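You operate a simulated robot arm through the tools that you are given. There is no shell and no other tool.

Carry out the task below with a simulated robot arm. There is one attempt and no reset: what you move stays moved.

Task
Fill the pail under the lance with the litres on the green card.
Fine: set the litre dial, zero the meter and lower the lance before you open valve 57; after that shut it and raise the lance; no foam. Where these are worked on the way, their far stop is far enough and under half their travel is too little: lance.
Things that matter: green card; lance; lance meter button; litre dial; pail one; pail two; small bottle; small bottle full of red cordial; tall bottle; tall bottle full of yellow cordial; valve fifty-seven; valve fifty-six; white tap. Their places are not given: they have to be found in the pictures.

Only the result counts: the job must be done as asked and must still hold three seconds after the hand-in. Knocking over, shifting, dropping, spilling or breaking anything else fails it.

Robot
A 6-joint arm with a four-finger gripper, fixed in place. Base frame: the origin is on the floor under the middle of its stand, x ahead of it, y to its left, z up. Lengths are in cm, angles in rad, forces in N, time in s.
It reaches about 91.2 cm from its shoulder. Its first joint turns from -2.897 to 2.897 rad. Payload 3.43 kg.
The TCP is the grasp point between the finger pads, 3 cm short of the fingertips. In the tool frame z runs along the fingers and y along their closing line. The gripper opens to 12 cm; its body begins 8.5 cm behind the TCP.
Orientation is that of the tool frame in the base frame, as a unit quaternion [x, y, z, w]. With the fingers straight down and closing along the base's y, the tool's x points along the base's -x, its y along +y and its z along -z.

Tools
- The arm moves only by the tool drive_tool. Its argument "series" is a list of rows, each a list of 3 entries, a list of its own where there are three numbers: the shift along the base's x, y, z in units of 150 mm (1.0 is 150 mm), then the turn, a rotation vector about the base's x, y, z in units of 45 degrees (1.0 is 45 degrees), then the opening, from 0 (shut) to 1 (fully open). In form: [[[dx, dy, dz], [rx, ry, rz], claw], ...]. A call has 1 to 20 rows; each row is the pose to reach, as a shift and turn from the pose commanded when the call began. A call with a number of a shift or a turn outside -1 to 1 is refused whole. Rows are played at 5 a second. More than 5 cm and 0.15 rad between two rows, or a gripper value outside its range, and nothing of the call is played. Where a pose cannot be reached the arm comes as near as it can. A force on the tool above 70 N (or 10 N above the force at the start of the call, whichever is more), or a blocked arm, ends the call early, and 0.2 s more pass. The fingers move at their own pace (about 13.62 cm/s each) and stop on an object; they squeeze with about 22 N. The grip force told is the motor's: it shows also when the fingers shut on nothing. Time passes only in rows, and 0.2 s behind the last, so rows that repeat a pose let the fingers close. It gives the time, the measured TCP pose, the force on the tool (base axes), the opening and the grip force at its end, in the units of the frame above (readings bear some noise), with the torque about the TCP (base axes, N m) and any sound that the robot's microphone picked up.
- Cameras (640 x 400 px; columns grow to the right, rows downward): "scene" is fixed at [39.99, 50, 168.01]; the picture's right is [-0.98, -0.19, 0.00], its down [-0.09, 0.50, -0.86] and it looks along [0.16, -0.85, -0.51] (base axes); focal length 372 px, centre (320, 200). "wrist" rides on the gripper at [7.1, -1.7, -12.1] in the tool frame; the picture's right is [0.23, 0.97, 0.00], its down [-0.81, 0.19, -0.55] and it looks along [-0.54, 0.13, 0.83] (tool axes); focal length 275 px, centre (320, 200).
- snapshot(camera): a new picture of that camera. No time passes.
- move_column(by): moves the trunk up (or, below 0, down) by that many cm; the arm rides with it, the base frame stays. It gives what a move gives, with no picture.
- point_at(camera, pixels): for up to 12 pixels [column, row] of the newest picture of that camera ("zoom" is the newest enlarged one), the place [x, y, z] in the base frame of the surface seen there, good to about 0.3 cm. No time passes.
- close_up(camera, box): a new picture of the part [left, top, right, bottom] of that camera's present view, enlarged. No time passes.
- job_done(): hands the job in; it is judged then, once.

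Unless the task says otherwise, let go and move clear before handing in.

The tools are called as name(argument=value, ...) on one line, values as JSON. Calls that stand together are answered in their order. drive_tool: Moves the arm, as the interface text tells. Its arguments: {"type":"object","properties":{"series":{"type":"array","items":{"type":"array"}}},"required":["series"]} The other tools are called the same way: move_column (by) moves the trunk up or down; snapshot (camera) takes a picture; point_at (camera, pixels) gives the place of the surface under pixels of a picture; close_up (camera, box) takes an enlarged picture of a part of a camera's view; job_done () hands the job in.

At the start:

```text
time_s: 0.0
eef_pos: [27.07, -33.1, 134.76]
tcp_rot: [0.049, 0.999, -0.002, -0.004]
wrist_force: [-114.5, 67.0, -1.4]
moment: [-1.89, -3.57, -7.03]
grip_width: 8.4
gripper_force: 0.1
trunk travel left (down, up): [-25.0, 29.0]
```

scene: 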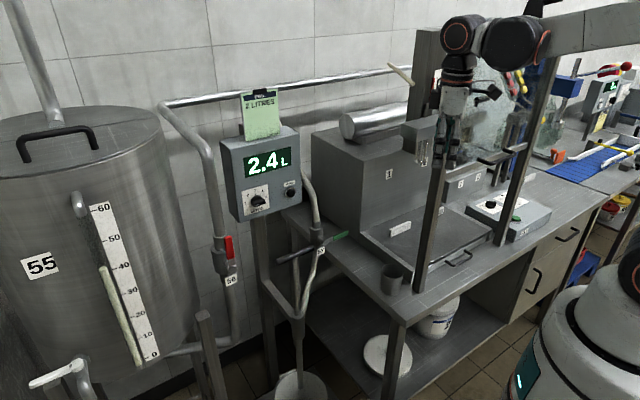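
wrist: 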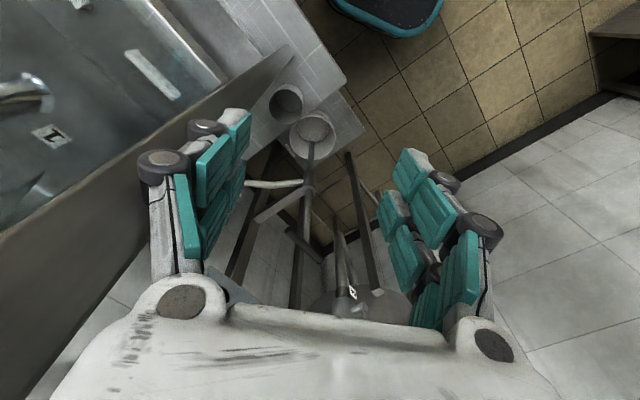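

The scene picture shows the control box with a display "2.4 L" near (268,163), a green card at (260,115), a pipe and lance around (300,280). The starting force reading is large (114 N), so the gripper may be pressed against something; I'll look closely before moving.

close_up(camera="scene", box=[210, 70, 350, 230])

close_up(camera="scene", box=[180, 200, 420, 400])

close_up(camera="scene", box=[380, 0, 580, 200])

snapshot(camera="wrist")

```text
2.50 times, centred on (280, 150) of scene
```

zoom: 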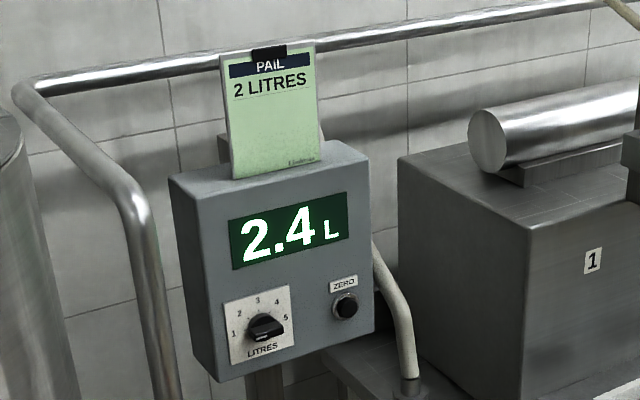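

```text
2.00 times, centred on (300, 300) of scene
```

zoom: 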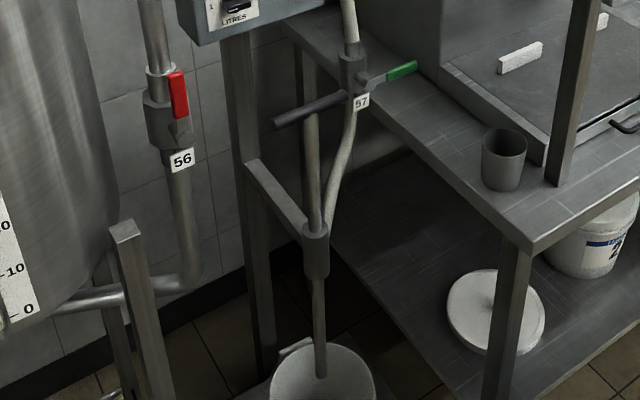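

```text
2.00 times, centred on (480, 100) of scene
```

zoom: 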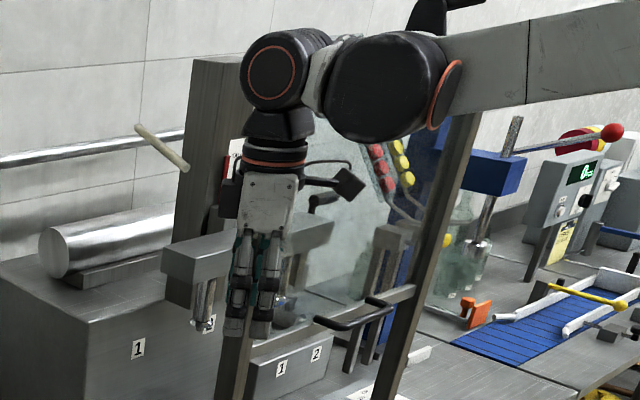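

```text
taken
```

wrist: 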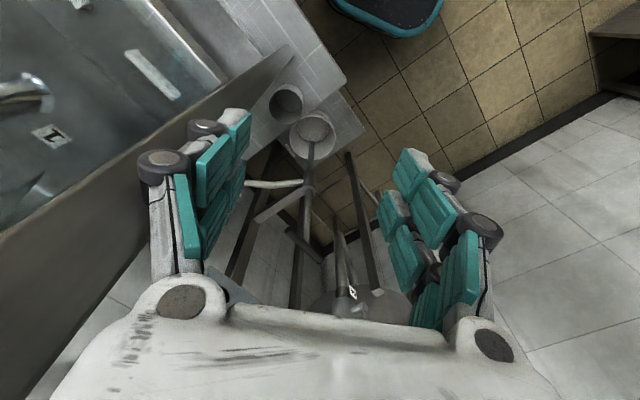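

The green card reads "PAIL 2 LITRES" and the dial is currently at about 5; the lance is the rod over the pail at about (300,370), valve 57 has a lever with a green and black handle at (320,245). I'll now measure key points.

snapshot(camera="scene")

point_at(camera="scene", pixels=[[260, 115], [268, 163], [257, 196], [291, 193], [340, 237], [320, 248], [283, 258], [300, 315], [300, 380], [262, 300], [232, 247], [308, 285]])

point_at(camera="scene", pixels=[[455, 150], [435, 200], [420, 280], [410, 75], [425, 60], [520, 150], [500, 240], [423, 155], [400, 72], [448, 160], [393, 277], [390, 360]])

point_at(camera="wrist", pixels=[[285, 105], [313, 135], [307, 185], [280, 183], [270, 210], [150, 150], [100, 150], [340, 250], [355, 293], [305, 250], [365, 190], [235, 250]])

```text
taken
```

scene: 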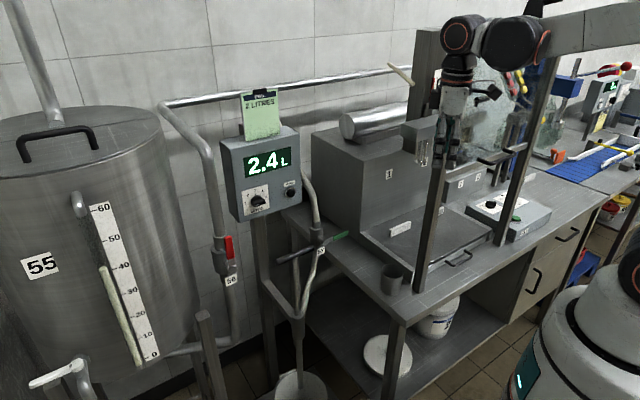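

```text
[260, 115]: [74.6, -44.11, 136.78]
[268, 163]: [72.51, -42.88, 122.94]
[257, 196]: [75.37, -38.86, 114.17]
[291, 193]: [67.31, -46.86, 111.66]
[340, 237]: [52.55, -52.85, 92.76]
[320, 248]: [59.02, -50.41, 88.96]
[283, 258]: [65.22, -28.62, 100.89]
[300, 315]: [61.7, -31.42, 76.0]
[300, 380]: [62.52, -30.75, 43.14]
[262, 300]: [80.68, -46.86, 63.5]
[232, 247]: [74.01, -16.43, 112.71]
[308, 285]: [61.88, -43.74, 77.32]
```

```text
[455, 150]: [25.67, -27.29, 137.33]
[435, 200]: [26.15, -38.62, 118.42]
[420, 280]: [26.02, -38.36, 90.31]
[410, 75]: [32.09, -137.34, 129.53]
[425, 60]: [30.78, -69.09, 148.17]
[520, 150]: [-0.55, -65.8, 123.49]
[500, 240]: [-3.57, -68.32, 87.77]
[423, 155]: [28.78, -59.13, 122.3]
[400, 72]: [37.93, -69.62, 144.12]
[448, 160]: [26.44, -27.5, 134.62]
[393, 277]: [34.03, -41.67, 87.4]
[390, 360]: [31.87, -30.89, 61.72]
```

```text
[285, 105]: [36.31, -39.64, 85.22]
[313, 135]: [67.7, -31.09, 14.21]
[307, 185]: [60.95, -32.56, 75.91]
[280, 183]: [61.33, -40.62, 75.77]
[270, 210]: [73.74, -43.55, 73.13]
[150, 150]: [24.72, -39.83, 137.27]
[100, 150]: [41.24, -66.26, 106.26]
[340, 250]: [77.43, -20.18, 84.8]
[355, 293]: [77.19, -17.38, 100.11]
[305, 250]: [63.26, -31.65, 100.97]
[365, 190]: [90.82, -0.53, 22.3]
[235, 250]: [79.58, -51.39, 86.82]
```

The lance handle is the dark bar near (283,258) at z≈101, valve 57 with its green lever is behind it at (340,237); the post at (435,200) sits at about x=26, y=-38.6, right beside the gripper, which may explain the force reading. I'll look closer at the gripper before moving.

close_up(camera="scene", box=[400, 50, 520, 200])

close_up(camera="scene", box=[250, 210, 360, 340])

close_up(camera="wrist", box=[200, 60, 440, 330])

```text
2.67 times, centred on (460, 125) of scene
```

zoom: 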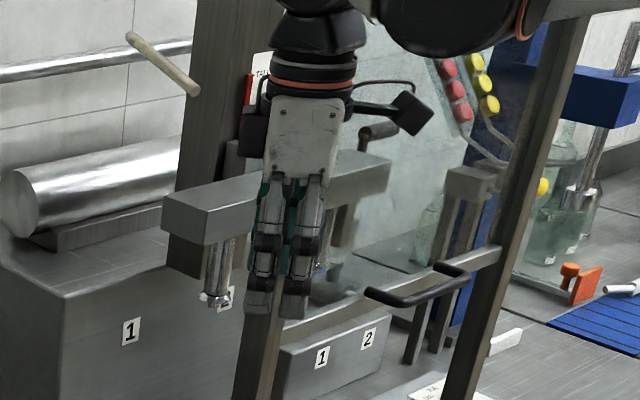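

```text
3.08 times, centred on (305, 275) of scene
```

zoom: 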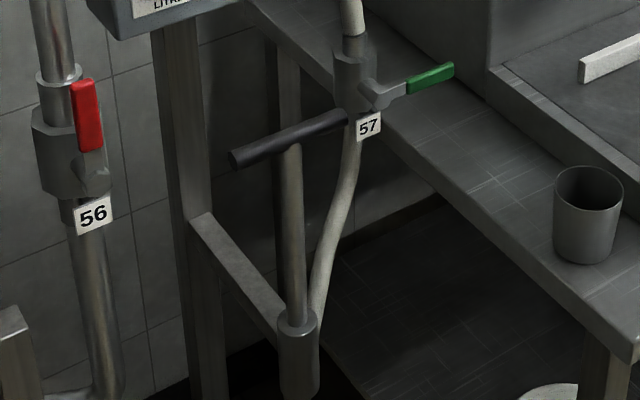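

```text
1.48 times, centred on (320, 195) of wrist
```

zoom: 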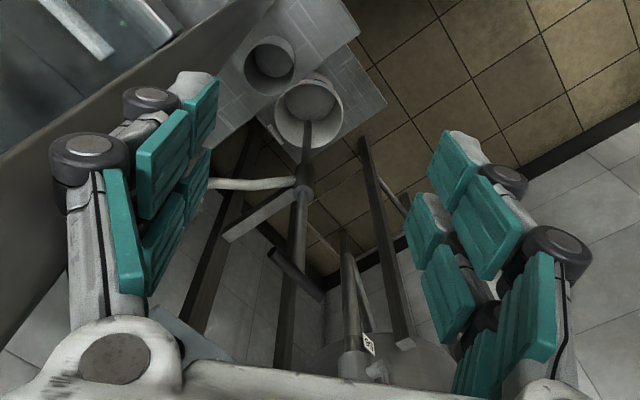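

The gripper's left finger is very near the post (wrist image (200,140)). I'll measure the meter panel, dial, button, lance handle and valve 57 in detail.

close_up(camera="scene", box=[215, 130, 315, 230])

```text
4.00 times, centred on (265, 180) of scene
```

zoom: 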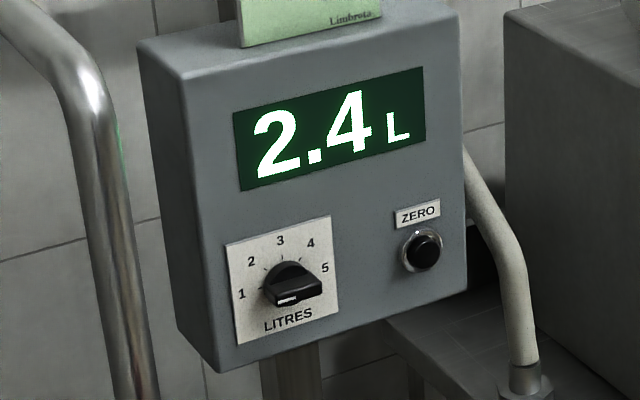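

The dial plate has marks 1–5 and a bar-shaped knob with a white mark at its left end (zoom (287,300)). I'll zoom more and measure the panel.

close_up(camera="scene", box=[240, 175, 310, 225])

point_at(camera="scene", pixels=[[245, 150], [248, 180], [243, 215], [300, 140], [325, 170], [325, 200], [290, 212], [296, 175], [275, 205], [252, 190], [265, 202], [285, 202]])

```text
8.00 times, centred on (275, 200) of scene
```

zoom: 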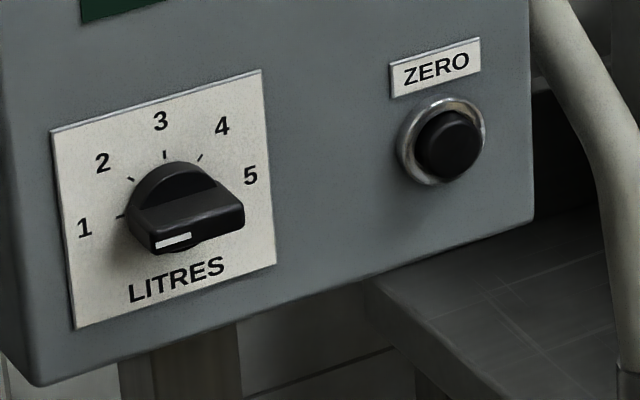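

```text
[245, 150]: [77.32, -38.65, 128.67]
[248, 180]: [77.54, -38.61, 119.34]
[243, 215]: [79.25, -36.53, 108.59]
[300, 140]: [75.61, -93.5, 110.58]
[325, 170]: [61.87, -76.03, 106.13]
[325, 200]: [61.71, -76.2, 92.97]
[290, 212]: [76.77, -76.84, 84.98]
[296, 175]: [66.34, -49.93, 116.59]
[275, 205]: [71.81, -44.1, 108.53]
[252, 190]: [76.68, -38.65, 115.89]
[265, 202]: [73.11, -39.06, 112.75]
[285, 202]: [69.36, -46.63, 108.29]
```

The knob's bar lies level with its white mark at the left end (8x zoom (173,243)), i.e. at 1, with 45° steps to 2; the panel is vertical, facing (-0.71, 0.71, 0). First I'll move gently away from the post (+y) and check whether the force falls.

drive_tool(series=[[[0, 0.07, 0], [0, 0, 0], 0.7], [[0, 0.14, 0], [0, 0, 0], 0.7], [[0, 0.2, 0], [0, 0, 0], 0.7]])

```text
time_s: 0.3
eef_pos: [58.45, 17.26, 123.24]
tcp_rot: [-0.287, 0.952, 0.019, -0.109]
wrist_force: [1.6, 10.2, 6.2]
moment: [-0.82, -0.11, 0.15]
grip_width: 8.39
gripper_force: 0.0
trunk travel left (down, up): [-25.0, 29.0]
stopped in row 1: the arm was blocked; the commanded pose is now the measured one
```

The TCP jumped to [58, 17, 123] with the call stopped early; I need to see what happened before anything else.

snapshot(camera="scene")

snapshot(camera="wrist")

```text
taken
```

scene: 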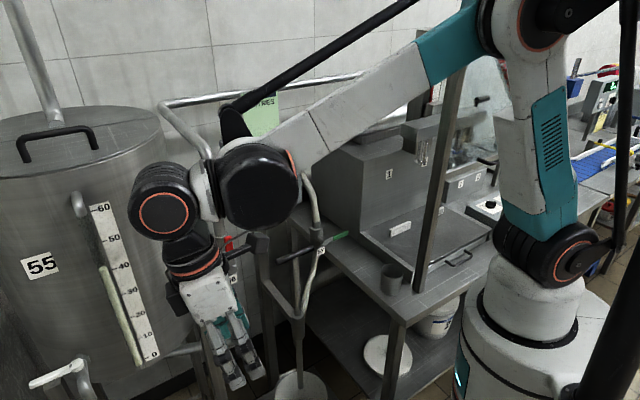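

```text
taken
```

wrist: 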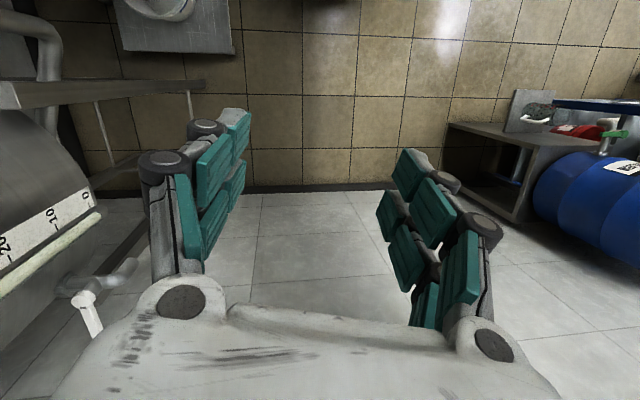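

The arm sprang free to in front of the tank; the cup, pail, card and valves appear unmoved in the scene picture. I'll hold the pose to confirm the arm is settled.

drive_tool(series=[[[0, 0, 0], [0, 0, 0], 0.7], [[0, 0, 0], [0, 0, 0], 0.7], [[0, 0, 0], [0, 0, 0], 0.7]])

close_up(camera="scene", box=[160, 60, 360, 260])

close_up(camera="scene", box=[180, 200, 420, 400])

```text
time_s: 0.7
eef_pos: [49.08, 29.16, 127.33]
tcp_rot: [-0.289, 0.957, 0.001, -0.036]
wrist_force: [3.5, -1.2, 1.2]
moment: [0.12, 0.44, -0.02]
grip_width: 8.42
gripper_force: 0.5
trunk travel left (down, up): [-25.0, 29.0]
stopped in row 1: the arm was blocked; the commanded pose is now the measured one
```

```text
2.00 times, centred on (260, 160) of scene
```

zoom: 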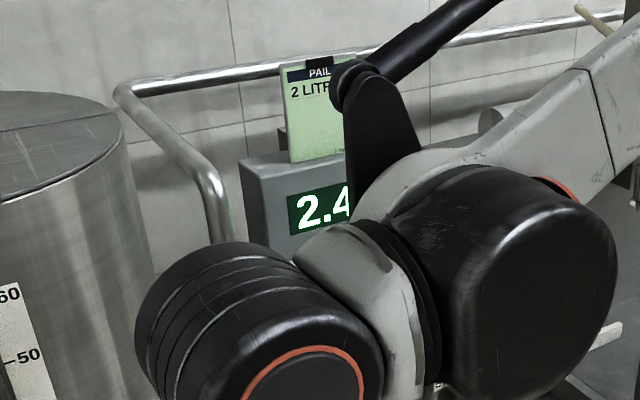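

```text
2.00 times, centred on (300, 300) of scene
```

zoom: 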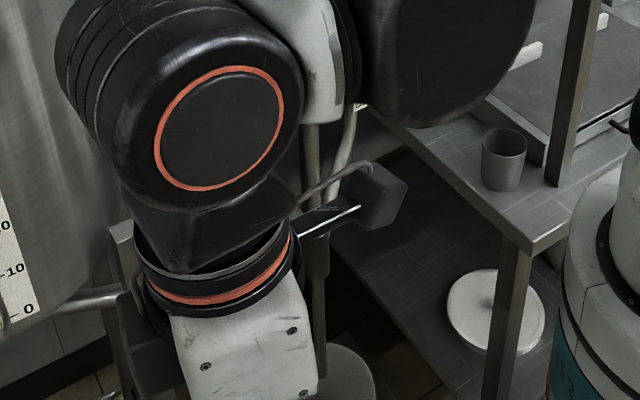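

The arm was still coasting (now [49, 29, 127]). I'll hold again until it settles.

drive_tool(series=[[[0, 0, 0], [0, 0, 0], 0.7], [[0, 0, 0], [0, 0, 0], 0.7], [[0, 0, 0], [0, 0, 0], 0.7]])

snapshot(camera="scene")

snapshot(camera="wrist")

```text
time_s: 1.0
eef_pos: [40.96, 3.32, 130.21]
tcp_rot: [0.094, 0.995, 0.032, -0.016]
wrist_force: [3.9, -11.2, 0.6]
moment: [0.8, 0.34, 0.07]
grip_width: 8.44
gripper_force: 0.1
trunk travel left (down, up): [-25.0, 29.0]
stopped in row 1: the arm was blocked; the commanded pose is now the measured one
```

```text
taken
```

scene: 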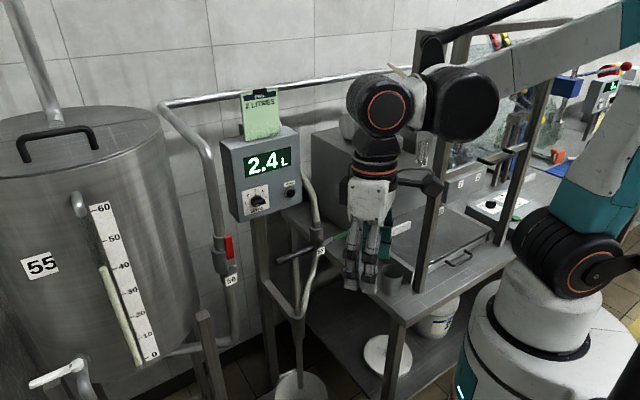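

```text
taken
```

wrist: 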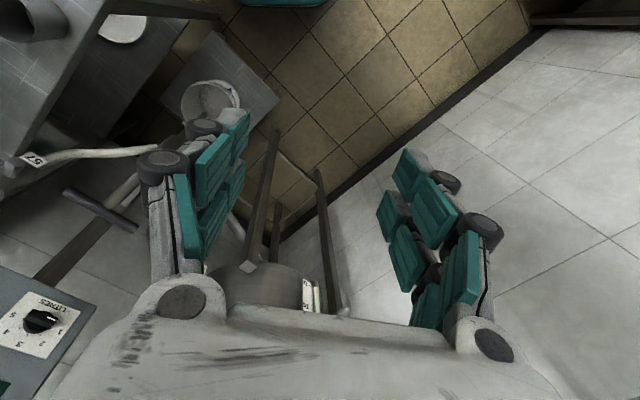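

The arm is swinging back (now [41, 3, 130]); the meter, dial and pail look unchanged. Holding again to damp it.

drive_tool(series=[[[0, 0, 0], [0, 0, 0], 0.7], [[0, 0, 0], [0, 0, 0], 0.7], [[0, 0, 0], [0, 0, 0], 0.7], [[0, 0, 0], [0, 0, 0], 0.7], [[0, 0, 0], [0, 0, 0], 0.7]])

```text
time_s: 1.3
eef_pos: [35.47, 23.45, 128.42]
tcp_rot: [0.017, 1.0, -0.017, -0.016]
wrist_force: [-1.7, -0.3, 1.9]
moment: [0.17, -0.12, 0.1]
grip_width: 8.42
gripper_force: 0.4
trunk travel left (down, up): [-25.0, 29.0]
stopped in row 1: the arm was blocked; the commanded pose is now the measured one
```

drive_tool(series=[[[0, 0, 0], [0, 0, 0], 0.7], [[0, 0, 0], [0, 0, 0], 0.7], [[0, 0, 0], [0, 0, 0], 0.7], [[0, 0, 0], [0, 0, 0], 0.7], [[0, 0, 0], [0, 0, 0], 0.7]])

```text
time_s: 2.5
eef_pos: [38.28, 15.24, 128.49]
tcp_rot: [0.019, 1.0, 0.008, -0.021]
wrist_force: [1.6, -2.9, 0.6]
moment: [0.25, 0.12, -0.02]
grip_width: 8.43
gripper_force: 0.1
trunk travel left (down, up): [-25.0, 29.0]
```

The full call played this time; the arm has nearly settled at [38, 15, 128]. One more hold, then fresh pictures.

drive_tool(series=[[[0, 0, 0], [0, 0, 0], 0.7], [[0, 0, 0], [0, 0, 0], 0.7], [[0, 0, 0], [0, 0, 0], 0.7], [[0, 0, 0], [0, 0, 0], 0.7], [[0, 0, 0], [0, 0, 0], 0.7]])

snapshot(camera="scene")

snapshot(camera="wrist")

```text
time_s: 3.7
eef_pos: [37.97, 15.9, 128.53]
tcp_rot: [0.019, 1.0, 0.005, -0.02]
wrist_force: [1.2, 0.2, -0.5]
moment: [-0.01, 0.02, 0.03]
grip_width: 8.4
gripper_force: 0.1
trunk travel left (down, up): [-25.0, 29.0]
```

```text
taken
```

scene: 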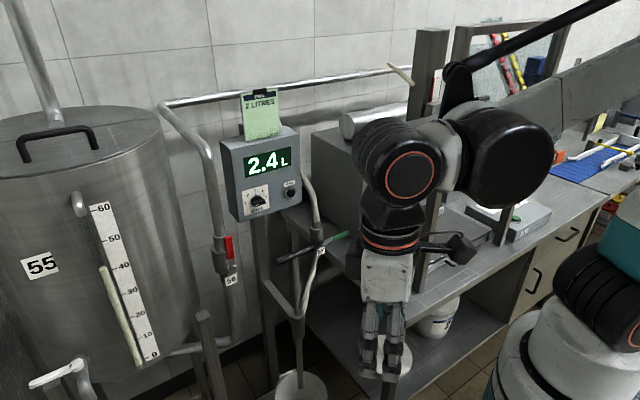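

```text
taken
```

wrist: 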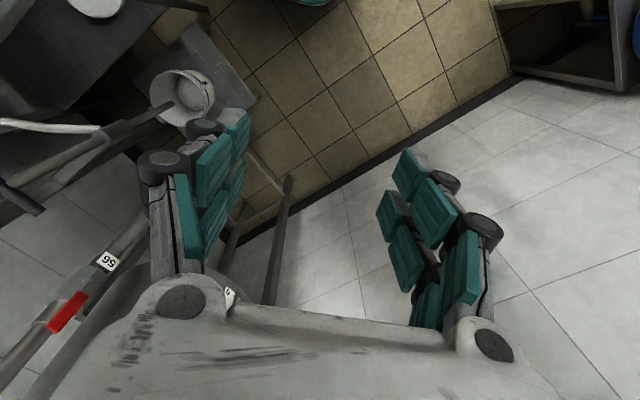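

The arm is settled at [38, 16, 128.5] and all else looks unchanged. Next I'll study valve 57 and the lance handle in detail.

close_up(camera="scene", box=[270, 215, 360, 285])

point_at(camera="zoom", pixels=[[60, 315], [160, 270], [260, 220], [330, 180], [360, 150], [390, 190], [430, 170], [480, 150], [550, 125], [380, 225], [160, 320], [350, 300]])

```text
5.71 times, centred on (315, 250) of scene
```

zoom: 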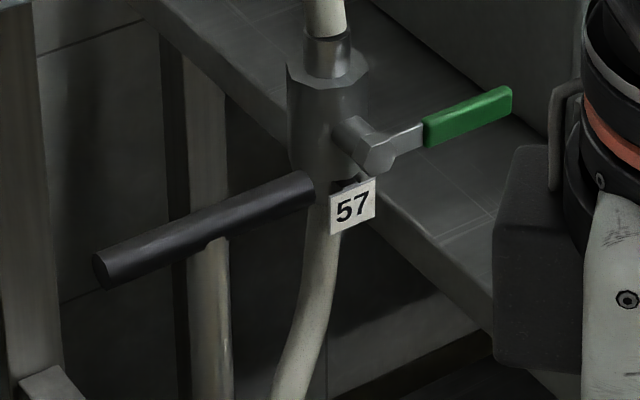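

```text
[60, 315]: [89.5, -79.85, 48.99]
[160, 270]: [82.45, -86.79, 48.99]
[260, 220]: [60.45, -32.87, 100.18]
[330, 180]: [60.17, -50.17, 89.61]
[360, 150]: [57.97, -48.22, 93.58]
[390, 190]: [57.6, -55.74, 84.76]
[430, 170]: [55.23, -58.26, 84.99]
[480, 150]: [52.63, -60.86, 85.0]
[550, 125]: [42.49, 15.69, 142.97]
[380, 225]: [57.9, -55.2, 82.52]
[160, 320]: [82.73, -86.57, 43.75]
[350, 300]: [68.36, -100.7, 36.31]
```

The handle bar of the lance runs from zoom (105,265) to (300,190), and valve 57's lever from (375,150) to (508,98). I'll measure points on them.

point_at(camera="zoom", pixels=[[105, 262], [150, 245], [205, 227], [250, 210], [298, 190], [378, 155], [405, 137], [435, 130], [470, 115], [503, 100], [328, 100], [208, 330]])

point_at(camera="scene", pixels=[[298, 302], [299, 330], [299, 345], [300, 375], [299, 392], [285, 385], [275, 280], [308, 255], [320, 222], [316, 200], [290, 335], [320, 385]])

```text
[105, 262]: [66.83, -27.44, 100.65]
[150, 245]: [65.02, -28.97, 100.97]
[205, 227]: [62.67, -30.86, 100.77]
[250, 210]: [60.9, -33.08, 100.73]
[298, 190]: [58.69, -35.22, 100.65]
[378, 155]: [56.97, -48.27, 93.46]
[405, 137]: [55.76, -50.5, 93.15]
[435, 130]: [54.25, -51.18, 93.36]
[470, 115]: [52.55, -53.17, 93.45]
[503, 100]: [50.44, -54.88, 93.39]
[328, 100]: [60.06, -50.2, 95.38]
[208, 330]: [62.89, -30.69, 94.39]
```

```text
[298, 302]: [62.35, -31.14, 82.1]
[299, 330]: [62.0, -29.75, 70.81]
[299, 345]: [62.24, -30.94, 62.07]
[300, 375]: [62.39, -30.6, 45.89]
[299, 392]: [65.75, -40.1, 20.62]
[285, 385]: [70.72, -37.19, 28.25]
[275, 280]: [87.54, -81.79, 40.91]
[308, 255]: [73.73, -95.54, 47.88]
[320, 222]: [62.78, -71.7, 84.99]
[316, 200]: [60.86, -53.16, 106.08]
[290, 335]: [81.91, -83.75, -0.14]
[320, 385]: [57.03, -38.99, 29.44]
```

The lance handle bar runs from (66.8,-27.4) to (58.7,-35.2) at z≈100.7 and the valve 57 lever from hub (57,-48.3,93.5) out to (50.4,-54.9,93.4). Now I'll measure the dial plate and knob precisely.

close_up(camera="scene", box=[235, 175, 315, 225])

point_at(camera="zoom", pixels=[[58, 135], [256, 78], [268, 258], [80, 320], [160, 243], [235, 220], [140, 215], [215, 190], [170, 230], [180, 175], [450, 145], [440, 160]])

```text
8.00 times, centred on (275, 200) of scene
```

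zoom: 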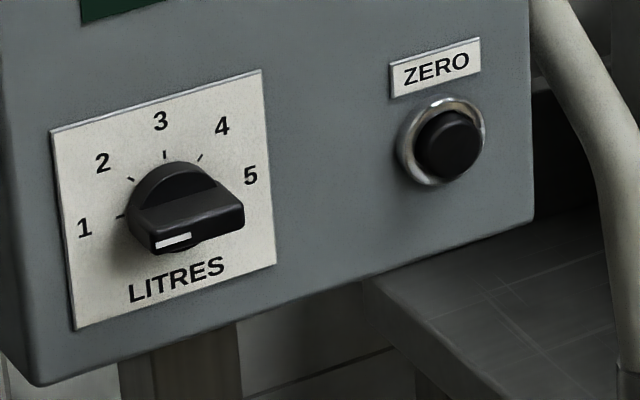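

```text
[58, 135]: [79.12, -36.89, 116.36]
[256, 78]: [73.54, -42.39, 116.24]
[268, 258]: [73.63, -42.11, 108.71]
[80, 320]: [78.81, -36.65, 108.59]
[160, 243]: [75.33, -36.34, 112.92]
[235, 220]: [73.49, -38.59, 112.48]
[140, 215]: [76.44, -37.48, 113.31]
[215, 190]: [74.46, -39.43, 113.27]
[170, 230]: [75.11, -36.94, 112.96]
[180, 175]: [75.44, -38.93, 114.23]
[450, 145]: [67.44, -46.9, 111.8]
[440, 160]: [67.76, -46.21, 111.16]
```

The plate's centre (knob axis) comes out at about (76.3, -39.5, 112.5), the knob bar front 2.9 cm out from it. I'll begin turning the tool to point horizontally at the panel (along (0.71,-0.71,0)) while moving toward it in free space, in three steps.

drive_tool(series=[[[0.05, -0.08, -0.02], [-0.079, -0.033, 0.033], 0.5], [[0.1, -0.16, -0.04], [-0.157, -0.065, 0.065], 0.5], [[0.15, -0.24, -0.06], [-0.236, -0.098, 0.098], 0.5], [[0.2, -0.32, -0.08], [-0.314, -0.13, 0.13], 0.5], [[0.25, -0.4, -0.1], [-0.393, -0.163, 0.163], 0.5], [[0.3, -0.48, -0.12], [-0.472, -0.195, 0.195], 0.5], [[0.35, -0.56, -0.14], [-0.55, -0.228, 0.228], 0.5], [[0.4, -0.62, -0.16], [-0.629, -0.26, 0.26], 0.5]])

```text
time_s: 5.5
eef_pos: [44.05, 6.43, 126.12]
tcp_rot: [-0.078, 0.964, -0.238, 0.086]
wrist_force: [0.2, 0.1, 0.9]
moment: [0.01, -0.02, 0.07]
grip_width: 6.0
gripper_force: 0.1
trunk travel left (down, up): [-25.0, 29.0]
```

The motion is clean: force under 1 N and the tool axis is tilting as planned to (0.20,-0.45,-0.87). Continuing with the second third.

drive_tool(series=[[[0.05, -0.08, -0.02], [-0.079, -0.033, 0.033], 0.5], [[0.1, -0.16, -0.04], [-0.157, -0.065, 0.065], 0.5], [[0.15, -0.24, -0.06], [-0.236, -0.098, 0.098], 0.5], [[0.2, -0.32, -0.08], [-0.314, -0.13, 0.13], 0.5], [[0.25, -0.4, -0.1], [-0.393, -0.163, 0.163], 0.5], [[0.3, -0.48, -0.12], [-0.472, -0.195, 0.195], 0.5], [[0.35, -0.56, -0.14], [-0.55, -0.228, 0.228], 0.5], [[0.4, -0.62, -0.16], [-0.629, -0.26, 0.26], 0.5]])

snapshot(camera="scene")

```text
time_s: 7.3
eef_pos: [50.3, -2.74, 123.76]
tcp_rot: [-0.169, 0.85, -0.463, 0.185]
wrist_force: [0.1, 1.0, 0.2]
moment: [0.01, 0.04, 0.0]
grip_width: 5.98
gripper_force: 0.0
trunk travel left (down, up): [-25.0, 29.0]
```

```text
taken
```

scene: 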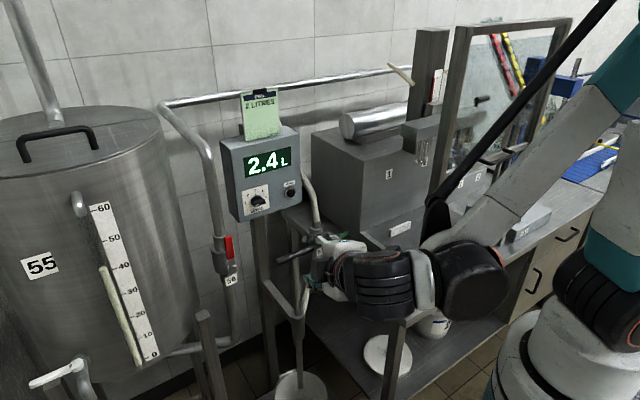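

Still clear of everything; the gripper (about (330,260)) now points toward the panel. Final third of the turn.

drive_tool(series=[[[0.03, -0.05, -0.02], [-0.079, -0.033, 0.033], 0.5], [[0.06, -0.1, -0.04], [-0.157, -0.065, 0.065], 0.5], [[0.09, -0.15, -0.06], [-0.236, -0.098, 0.098], 0.5], [[0.12, -0.2, -0.08], [-0.314, -0.13, 0.13], 0.5], [[0.15, -0.25, -0.1], [-0.393, -0.163, 0.163], 0.5], [[0.18, -0.3, -0.12], [-0.472, -0.195, 0.195], 0.5], [[0.21, -0.35, -0.14], [-0.55, -0.228, 0.228], 0.5], [[0.24, -0.4, -0.16], [-0.629, -0.26, 0.26], 0.5]])

snapshot(camera="scene")

snapshot(camera="wrist")

```text
time_s: 9.1
eef_pos: [55.73, -8.19, 125.7]
tcp_rot: [-0.246, 0.668, -0.649, 0.268]
wrist_force: [0.1, 0.5, 0.2]
moment: [-0.01, 0.04, 0.0]
grip_width: 5.99
gripper_force: 0.1
out of reach, approached as far as the arm can: row 6, 7, 8
trunk travel left (down, up): [-25.0, 29.0]
```

```text
taken
```

scene: 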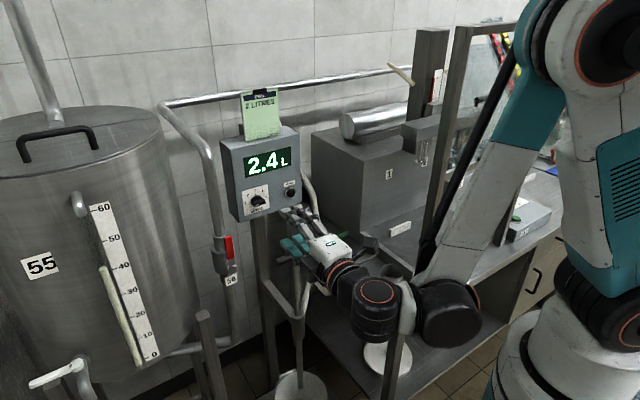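

```text
taken
```

wrist: 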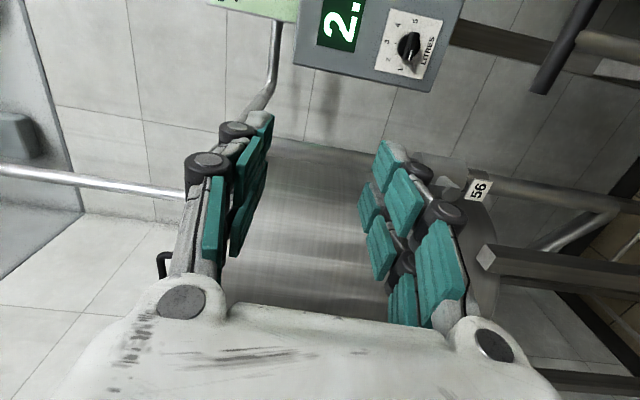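

The tool now points at the panel as wanted (axis (0.68,-0.74,-0.01), fingers closing vertically), though the last rows were a bit out of reach for position. I'll check where the wrist joints are relative to the bench and posts before advancing.

point_at(camera="scene", pixels=[[380, 290], [375, 330], [450, 310], [480, 320], [400, 280], [340, 265], [300, 230], [320, 250], [470, 240], [580, 30], [580, 260], [430, 340]])

```text
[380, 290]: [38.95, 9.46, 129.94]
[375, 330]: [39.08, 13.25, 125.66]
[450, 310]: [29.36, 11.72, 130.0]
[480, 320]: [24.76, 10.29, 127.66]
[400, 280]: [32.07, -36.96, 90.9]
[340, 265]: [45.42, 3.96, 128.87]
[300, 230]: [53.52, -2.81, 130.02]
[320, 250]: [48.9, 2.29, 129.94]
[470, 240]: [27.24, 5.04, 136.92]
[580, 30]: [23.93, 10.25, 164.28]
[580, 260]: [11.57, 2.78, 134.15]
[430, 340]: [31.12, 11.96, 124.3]
```

All wrist parts are at z≥124, well above the bench and lance. I'll advance partway toward the pre-dial position with a small orientation trim and check the result.

drive_tool(series=[[[0.06, -0.12, -0.05], [-0.01, 0.005, 0.01], 0.5], [[0.12, -0.24, -0.1], [-0.02, 0.01, 0.02], 0.5], [[0.18, -0.36, -0.15], [-0.03, 0.015, 0.03], 0.5], [[0.24, -0.48, -0.2], [-0.04, 0.02, 0.04], 0.5], [[0.29, -0.6, -0.25], [-0.047, 0.024, 0.052], 0.5]])

snapshot(camera="scene")

```text
time_s: 10.3
eef_pos: [61.54, -17.14, 124.05]
tcp_rot: [0.271, -0.653, 0.654, -0.269]
wrist_force: [0.5, 0.1, -0.1]
moment: [0.0, 0.06, 0.0]
grip_width: 6.01
gripper_force: 0.1
out of reach, approached as far as the arm can: row 1, 2, 3, 4, 5
trunk travel left (down, up): [-25.0, 29.0]
```

```text
taken
```

scene: 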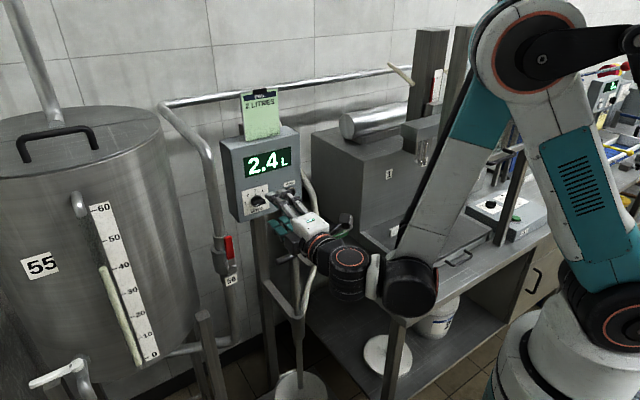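

The arm can't reach lower in this posture (z stays ≈124), so I'll lower the trunk by 11.5 cm to bring the gripper to the dial's height; nothing lies below it there (lance handle top is z≈102 and further on).

move_column(by=-5)

snapshot(camera="scene")

```text
time_s: 11.3
eef_pos: [61.37, -17.08, 118.96]
tcp_rot: [-0.27, 0.654, -0.654, 0.27]
wrist_force: [-1.0, 1.3, -0.4]
moment: [0.01, 0.02, -0.01]
grip_width: 6.01
gripper_force: 0.0
trunk travel left (down, up): [-20.0, 34.0]
```

```text
taken
```

scene: 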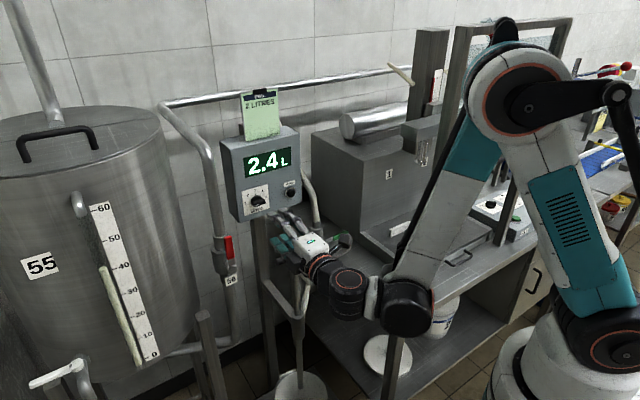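

The trunk move worked as expected (TCP z 118.96) with all clear. Lowering 6.5 cm more.

move_column(by=-6.5)

snapshot(camera="scene")

snapshot(camera="wrist")

```text
time_s: 12.3
eef_pos: [61.39, -17.1, 112.51]
tcp_rot: [0.27, -0.653, 0.654, -0.269]
wrist_force: [-0.3, -0.5, 0.2]
moment: [0.01, 0.01, -0.03]
grip_width: 5.99
gripper_force: 0.0
trunk travel left (down, up): [-13.5, 40.5]
```

```text
taken
```

scene: 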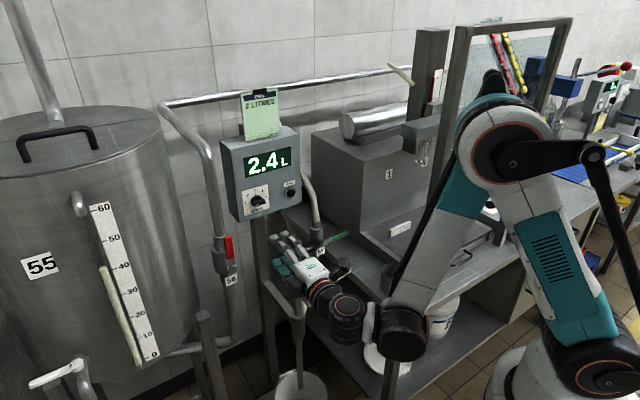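

```text
taken
```

wrist: 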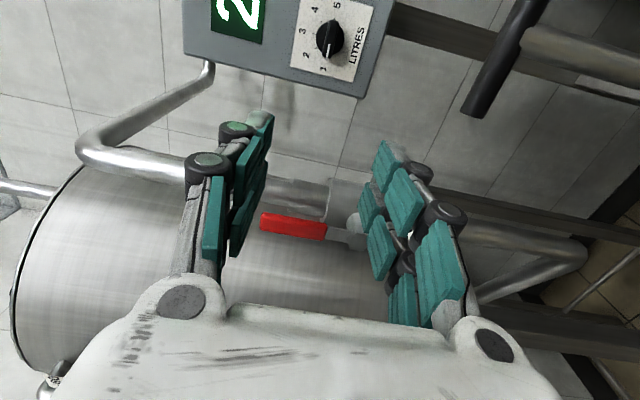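

In the wrist view the dial is at (327,38) seen sideways, with its white mark toward the 1. I'll zoom in to confirm the pointer.

close_up(camera="wrist", box=[280, 0, 380, 80])

point_at(camera="wrist", pixels=[[293, 66], [350, 80], [390, 8], [327, 58], [330, 22], [320, 40]])

```text
5.00 times, centred on (330, 40) of wrist
```

zoom: 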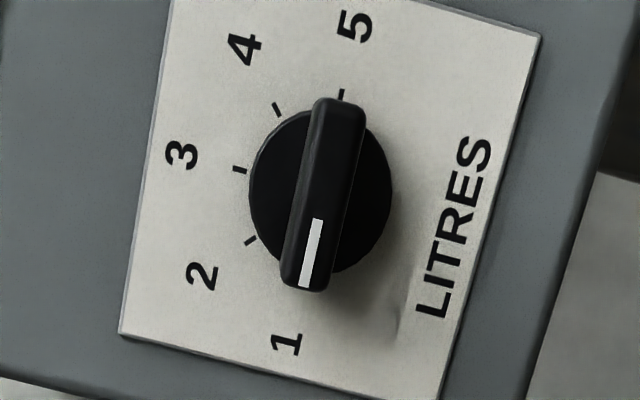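

```text
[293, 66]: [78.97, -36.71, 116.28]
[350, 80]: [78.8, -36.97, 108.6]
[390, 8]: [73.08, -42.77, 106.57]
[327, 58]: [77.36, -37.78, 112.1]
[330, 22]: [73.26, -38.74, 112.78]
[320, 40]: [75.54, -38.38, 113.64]
```

Zoom confirms the pointer is at 1; it needs 45° clockwise to 2. I'll approach along toward the knob axis, half way first to verify commanded and measured poses agree.

drive_tool(series=[[[0.054, -0.117, 0], [0, 0, 0], 0.4], [[0.108, -0.233, 0], [0, 0, 0], 0.4], [[0.162, -0.35, 0], [0, 0, 0], 0.4], [[0.217, -0.467, 0], [0, 0, 0], 0.4]])

```text
time_s: 13.3
eef_pos: [64.72, -24.12, 112.46]
tcp_rot: [0.27, -0.653, 0.654, -0.27]
wrist_force: [-0.4, -0.1, 0.6]
moment: [0.03, 0.04, -0.02]
grip_width: 4.79
gripper_force: 0.1
trunk travel left (down, up): [-13.5, 40.5]
```

The measured pose tracks the command well. Moving on to the pre-approach spot on the knob axis, about 7 cm short of grasp.

drive_tool(series=[[[0.054, -0.117, 0], [0, 0, 0], 0.4], [[0.108, -0.233, 0], [0, 0, 0], 0.4], [[0.162, -0.35, 0], [0, 0, 0], 0.4], [[0.211, -0.467, 0], [0, 0, 0], 0.4]])

snapshot(camera="wrist")

snapshot(camera="scene")

```text
time_s: 14.3
eef_pos: [67.96, -31.12, 112.51]
tcp_rot: [-0.27, 0.654, -0.653, 0.27]
wrist_force: [-0.2, -0.2, -1.1]
moment: [-0.03, -0.01, -0.03]
grip_width: 4.8
gripper_force: 0.1
trunk travel left (down, up): [-13.5, 40.5]
```

```text
taken
```

wrist: 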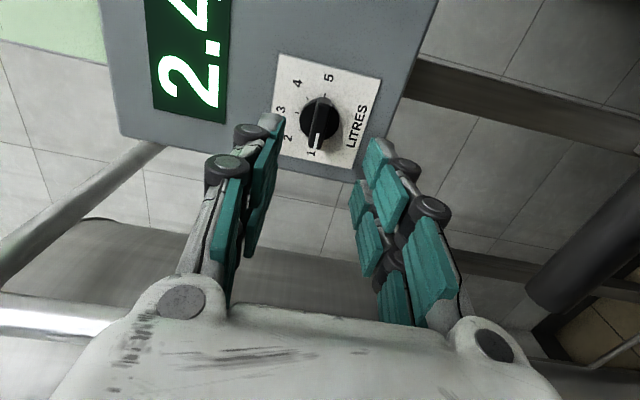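

```text
taken
```

scene: 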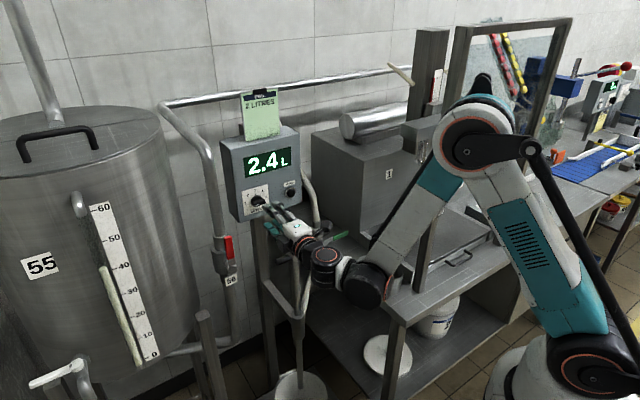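

The knob sits at about (318,122) in the wrist view, near the expected axis at (320,129). I'll zoom in to check alignment.

close_up(camera="wrist", box=[240, 60, 400, 160])

point_at(camera="zoom", pixels=[[312, 170], [305, 340], [318, 250], [330, 250], [300, 250], [345, 250], [280, 240], [148, 185], [560, 75], [470, 420]])

```text
4.00 times, centred on (320, 110) of wrist
```

zoom: 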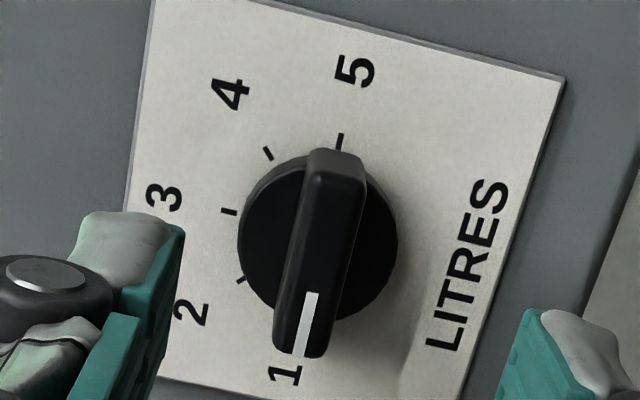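

```text
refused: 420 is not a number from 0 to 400
```

point_at(camera="zoom", pixels=[[325, 185], [305, 340], [318, 250], [345, 230], [300, 250], [310, 290], [270, 240], [148, 100], [555, 80], [380, 260]])

```text
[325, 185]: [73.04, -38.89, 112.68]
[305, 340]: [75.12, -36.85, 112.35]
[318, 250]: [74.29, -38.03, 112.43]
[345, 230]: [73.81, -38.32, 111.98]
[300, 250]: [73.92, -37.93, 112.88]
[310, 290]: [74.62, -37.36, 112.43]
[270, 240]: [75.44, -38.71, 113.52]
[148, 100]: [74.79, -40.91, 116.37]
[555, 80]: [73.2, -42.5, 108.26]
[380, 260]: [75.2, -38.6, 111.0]
```

Alignment is good: knob axis at u≈-25.9, z≈112.4, versus the TCP at u=-26.05, z=112.5. I'll advance 7.1 cm straight in so that the fingertips straddle the bar by about 1 cm, without touching the disc.

drive_tool(series=[[[0.056, -0.056, 0], [0, 0, 0], 0.35], [[0.112, -0.112, 0], [0, 0, 0], 0.35], [[0.168, -0.168, 0], [0, 0, 0], 0.35], [[0.224, -0.224, 0], [0, 0, 0], 0.35], [[0.28, -0.28, -0.002], [0, 0, 0], 0.35], [[0.336, -0.336, -0.004], [0, 0, 0], 0.35]])

snapshot(camera="wrist")

close_up(camera="scene", box=[210, 150, 370, 310])

```text
time_s: 15.7
eef_pos: [73.02, -36.07, 112.38]
tcp_rot: [0.269, -0.654, 0.654, -0.269]
wrist_force: [-0.2, 1.5, 0.4]
moment: [0.03, -0.01, 0.0]
grip_width: 4.19
gripper_force: 0.1
trunk travel left (down, up): [-13.5, 40.5]
```

```text
taken
```

wrist: 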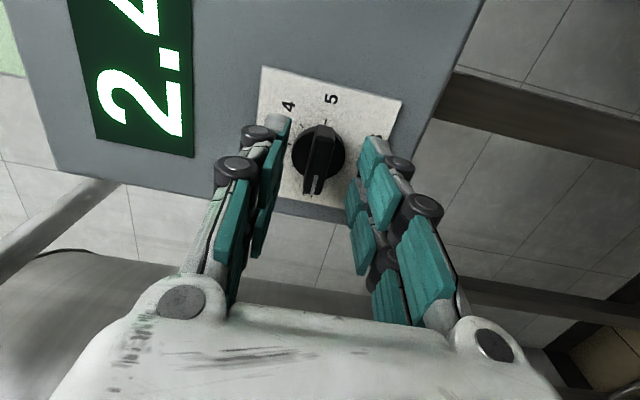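

```text
2.50 times, centred on (290, 230) of scene
```

zoom: 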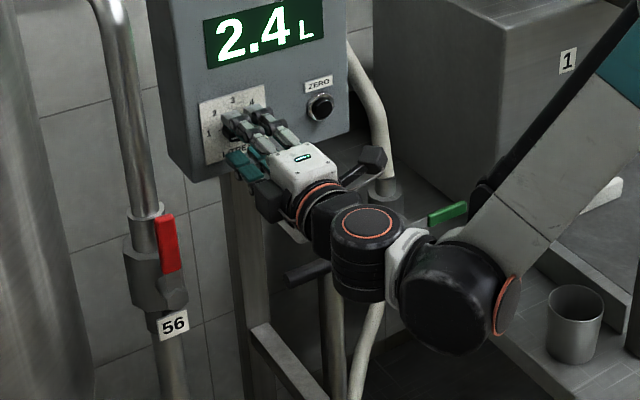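

The knob is between the fingertips at (318,160), with no contact force. I'll close the fingers on the bar.

drive_tool(series=[[[0, 0, 0], [0, 0, 0], 0.2], [[0, 0, 0], [0, 0, 0], 0.1], [[0, 0, 0], [0, 0, 0], 0.05], [[0, 0, 0], [0, 0, 0], 0.0], [[0, 0, 0], [0, 0, 0], 0.0]])

close_up(camera="wrist", box=[220, 60, 420, 260])

close_up(camera="scene", box=[235, 165, 315, 235])

```text
time_s: 16.9
eef_pos: [72.88, -36.07, 112.51]
tcp_rot: [0.271, -0.653, 0.654, -0.27]
wrist_force: [11.0, -8.1, 24.7]
moment: [-0.45, -0.48, -0.16]
grip_width: 1.2
gripper_force: 45.4
trunk travel left (down, up): [-13.5, 40.5]
```

```text
2.00 times, centred on (320, 160) of wrist
```

zoom: 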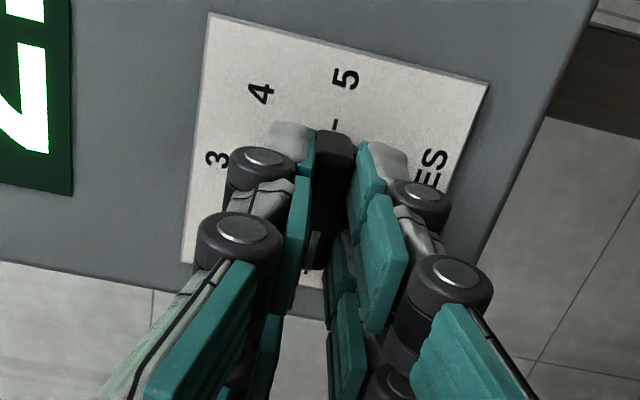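

```text
5.71 times, centred on (275, 200) of scene
```

zoom: 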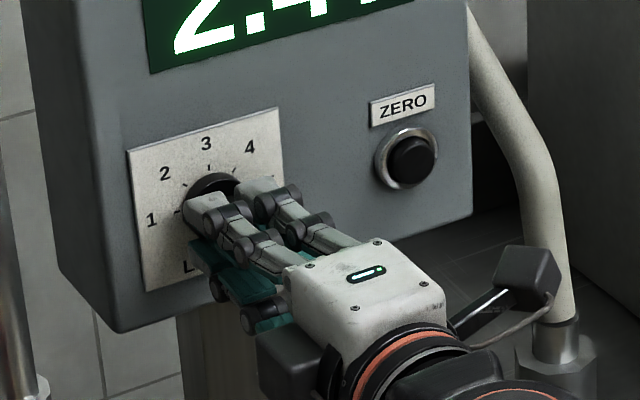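

The fingers hold the bar (width 1.2 cm, 45 N). Before turning, I'll check the wrist camera box (zoom (525,275)) against the lance handle beneath it.

point_at(camera="zoom", pixels=[[500, 260], [540, 260], [525, 300], [555, 290], [480, 310], [290, 370], [370, 300], [545, 320], [500, 290]])

```text
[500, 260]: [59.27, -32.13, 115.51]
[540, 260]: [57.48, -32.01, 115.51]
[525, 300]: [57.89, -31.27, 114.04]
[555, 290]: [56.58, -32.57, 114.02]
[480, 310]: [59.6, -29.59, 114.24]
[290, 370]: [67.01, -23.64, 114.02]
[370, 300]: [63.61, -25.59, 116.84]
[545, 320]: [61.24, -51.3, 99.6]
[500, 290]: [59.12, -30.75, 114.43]
```

The camera box would swing down only to z≈105 while the lance handle tops out at about 102, so there is room. Turning 45° clockwise about the knob axis, slowly.

drive_tool(series=[[[0, 0, 0.004], [0.0707, -0.0707, 0], 0], [[0, 0, 0.007], [0.1414, -0.1414, 0], 0], [[0, 0, 0.007], [0.2121, -0.2121, 0], 0], [[0, 0, 0.007], [0.2828, -0.2828, 0], 0], [[0, 0, 0.007], [0.3536, -0.3536, 0], 0]])

snapshot(camera="wrist")

close_up(camera="scene", box=[225, 160, 345, 300])

```text
time_s: 18.1
eef_pos: [72.94, -36.0, 112.56]
tcp_rot: [-0.137, 0.693, -0.588, 0.393]
wrist_force: [5.1, -3.0, 9.7]
moment: [-0.18, -0.14, -0.05]
grip_width: 1.21
gripper_force: 45.3
trunk travel left (down, up): [-13.5, 40.5]
```

```text
taken
```

wrist: 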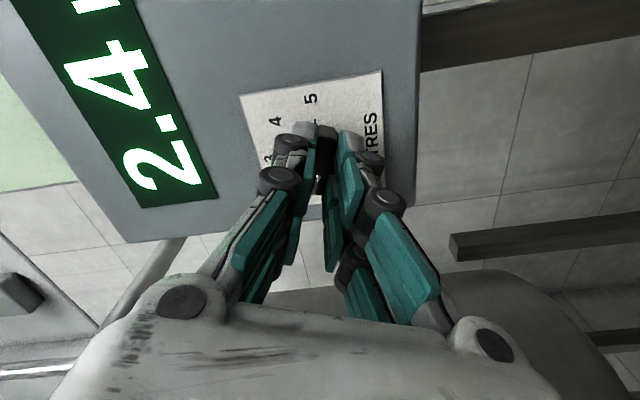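

```text
2.86 times, centred on (285, 230) of scene
```

zoom: 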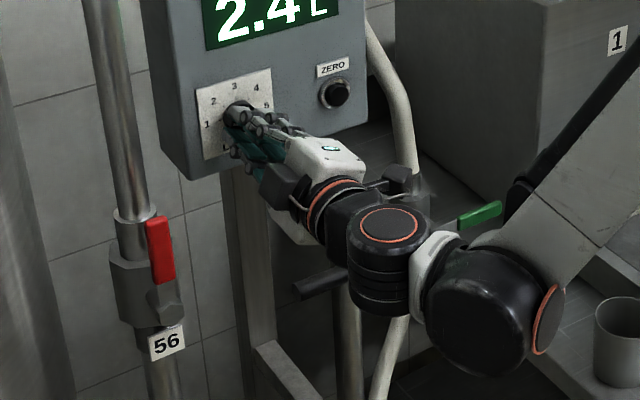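

The knob is turning with the gripper (22.6° so far, moment small). Continuing the remaining 22.5°.

drive_tool(series=[[[0, 0, 0], [0.0707, -0.0707, 0], 0], [[0, 0, 0], [0.1414, -0.1414, 0], 0], [[0, 0, 0], [0.2121, -0.2121, 0], 0], [[0, 0, 0], [0.2828, -0.2828, 0], 0], [[0, 0, 0], [0.3536, -0.3536, 0], 0], [[0, 0, 0], [0.3536, -0.3536, 0], 0]])

close_up(camera="wrist", box=[200, 50, 440, 250])

close_up(camera="scene", box=[235, 165, 315, 235])

```text
time_s: 19.5
eef_pos: [72.9, -36.14, 112.49]
tcp_rot: [0.0, 0.707, -0.5, 0.5]
wrist_force: [4.8, -3.3, 9.8]
moment: [-0.42, -0.41, 0.35]
grip_width: 1.2
gripper_force: 44.4
trunk travel left (down, up): [-13.5, 40.5]
```

```text
2.00 times, centred on (320, 150) of wrist
```

zoom: 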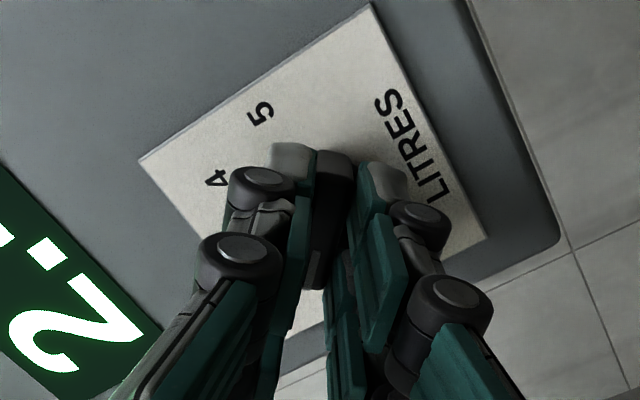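

```text
5.71 times, centred on (275, 200) of scene
```

zoom: 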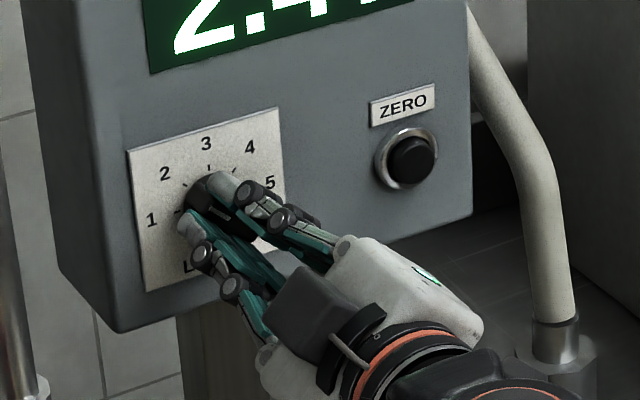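

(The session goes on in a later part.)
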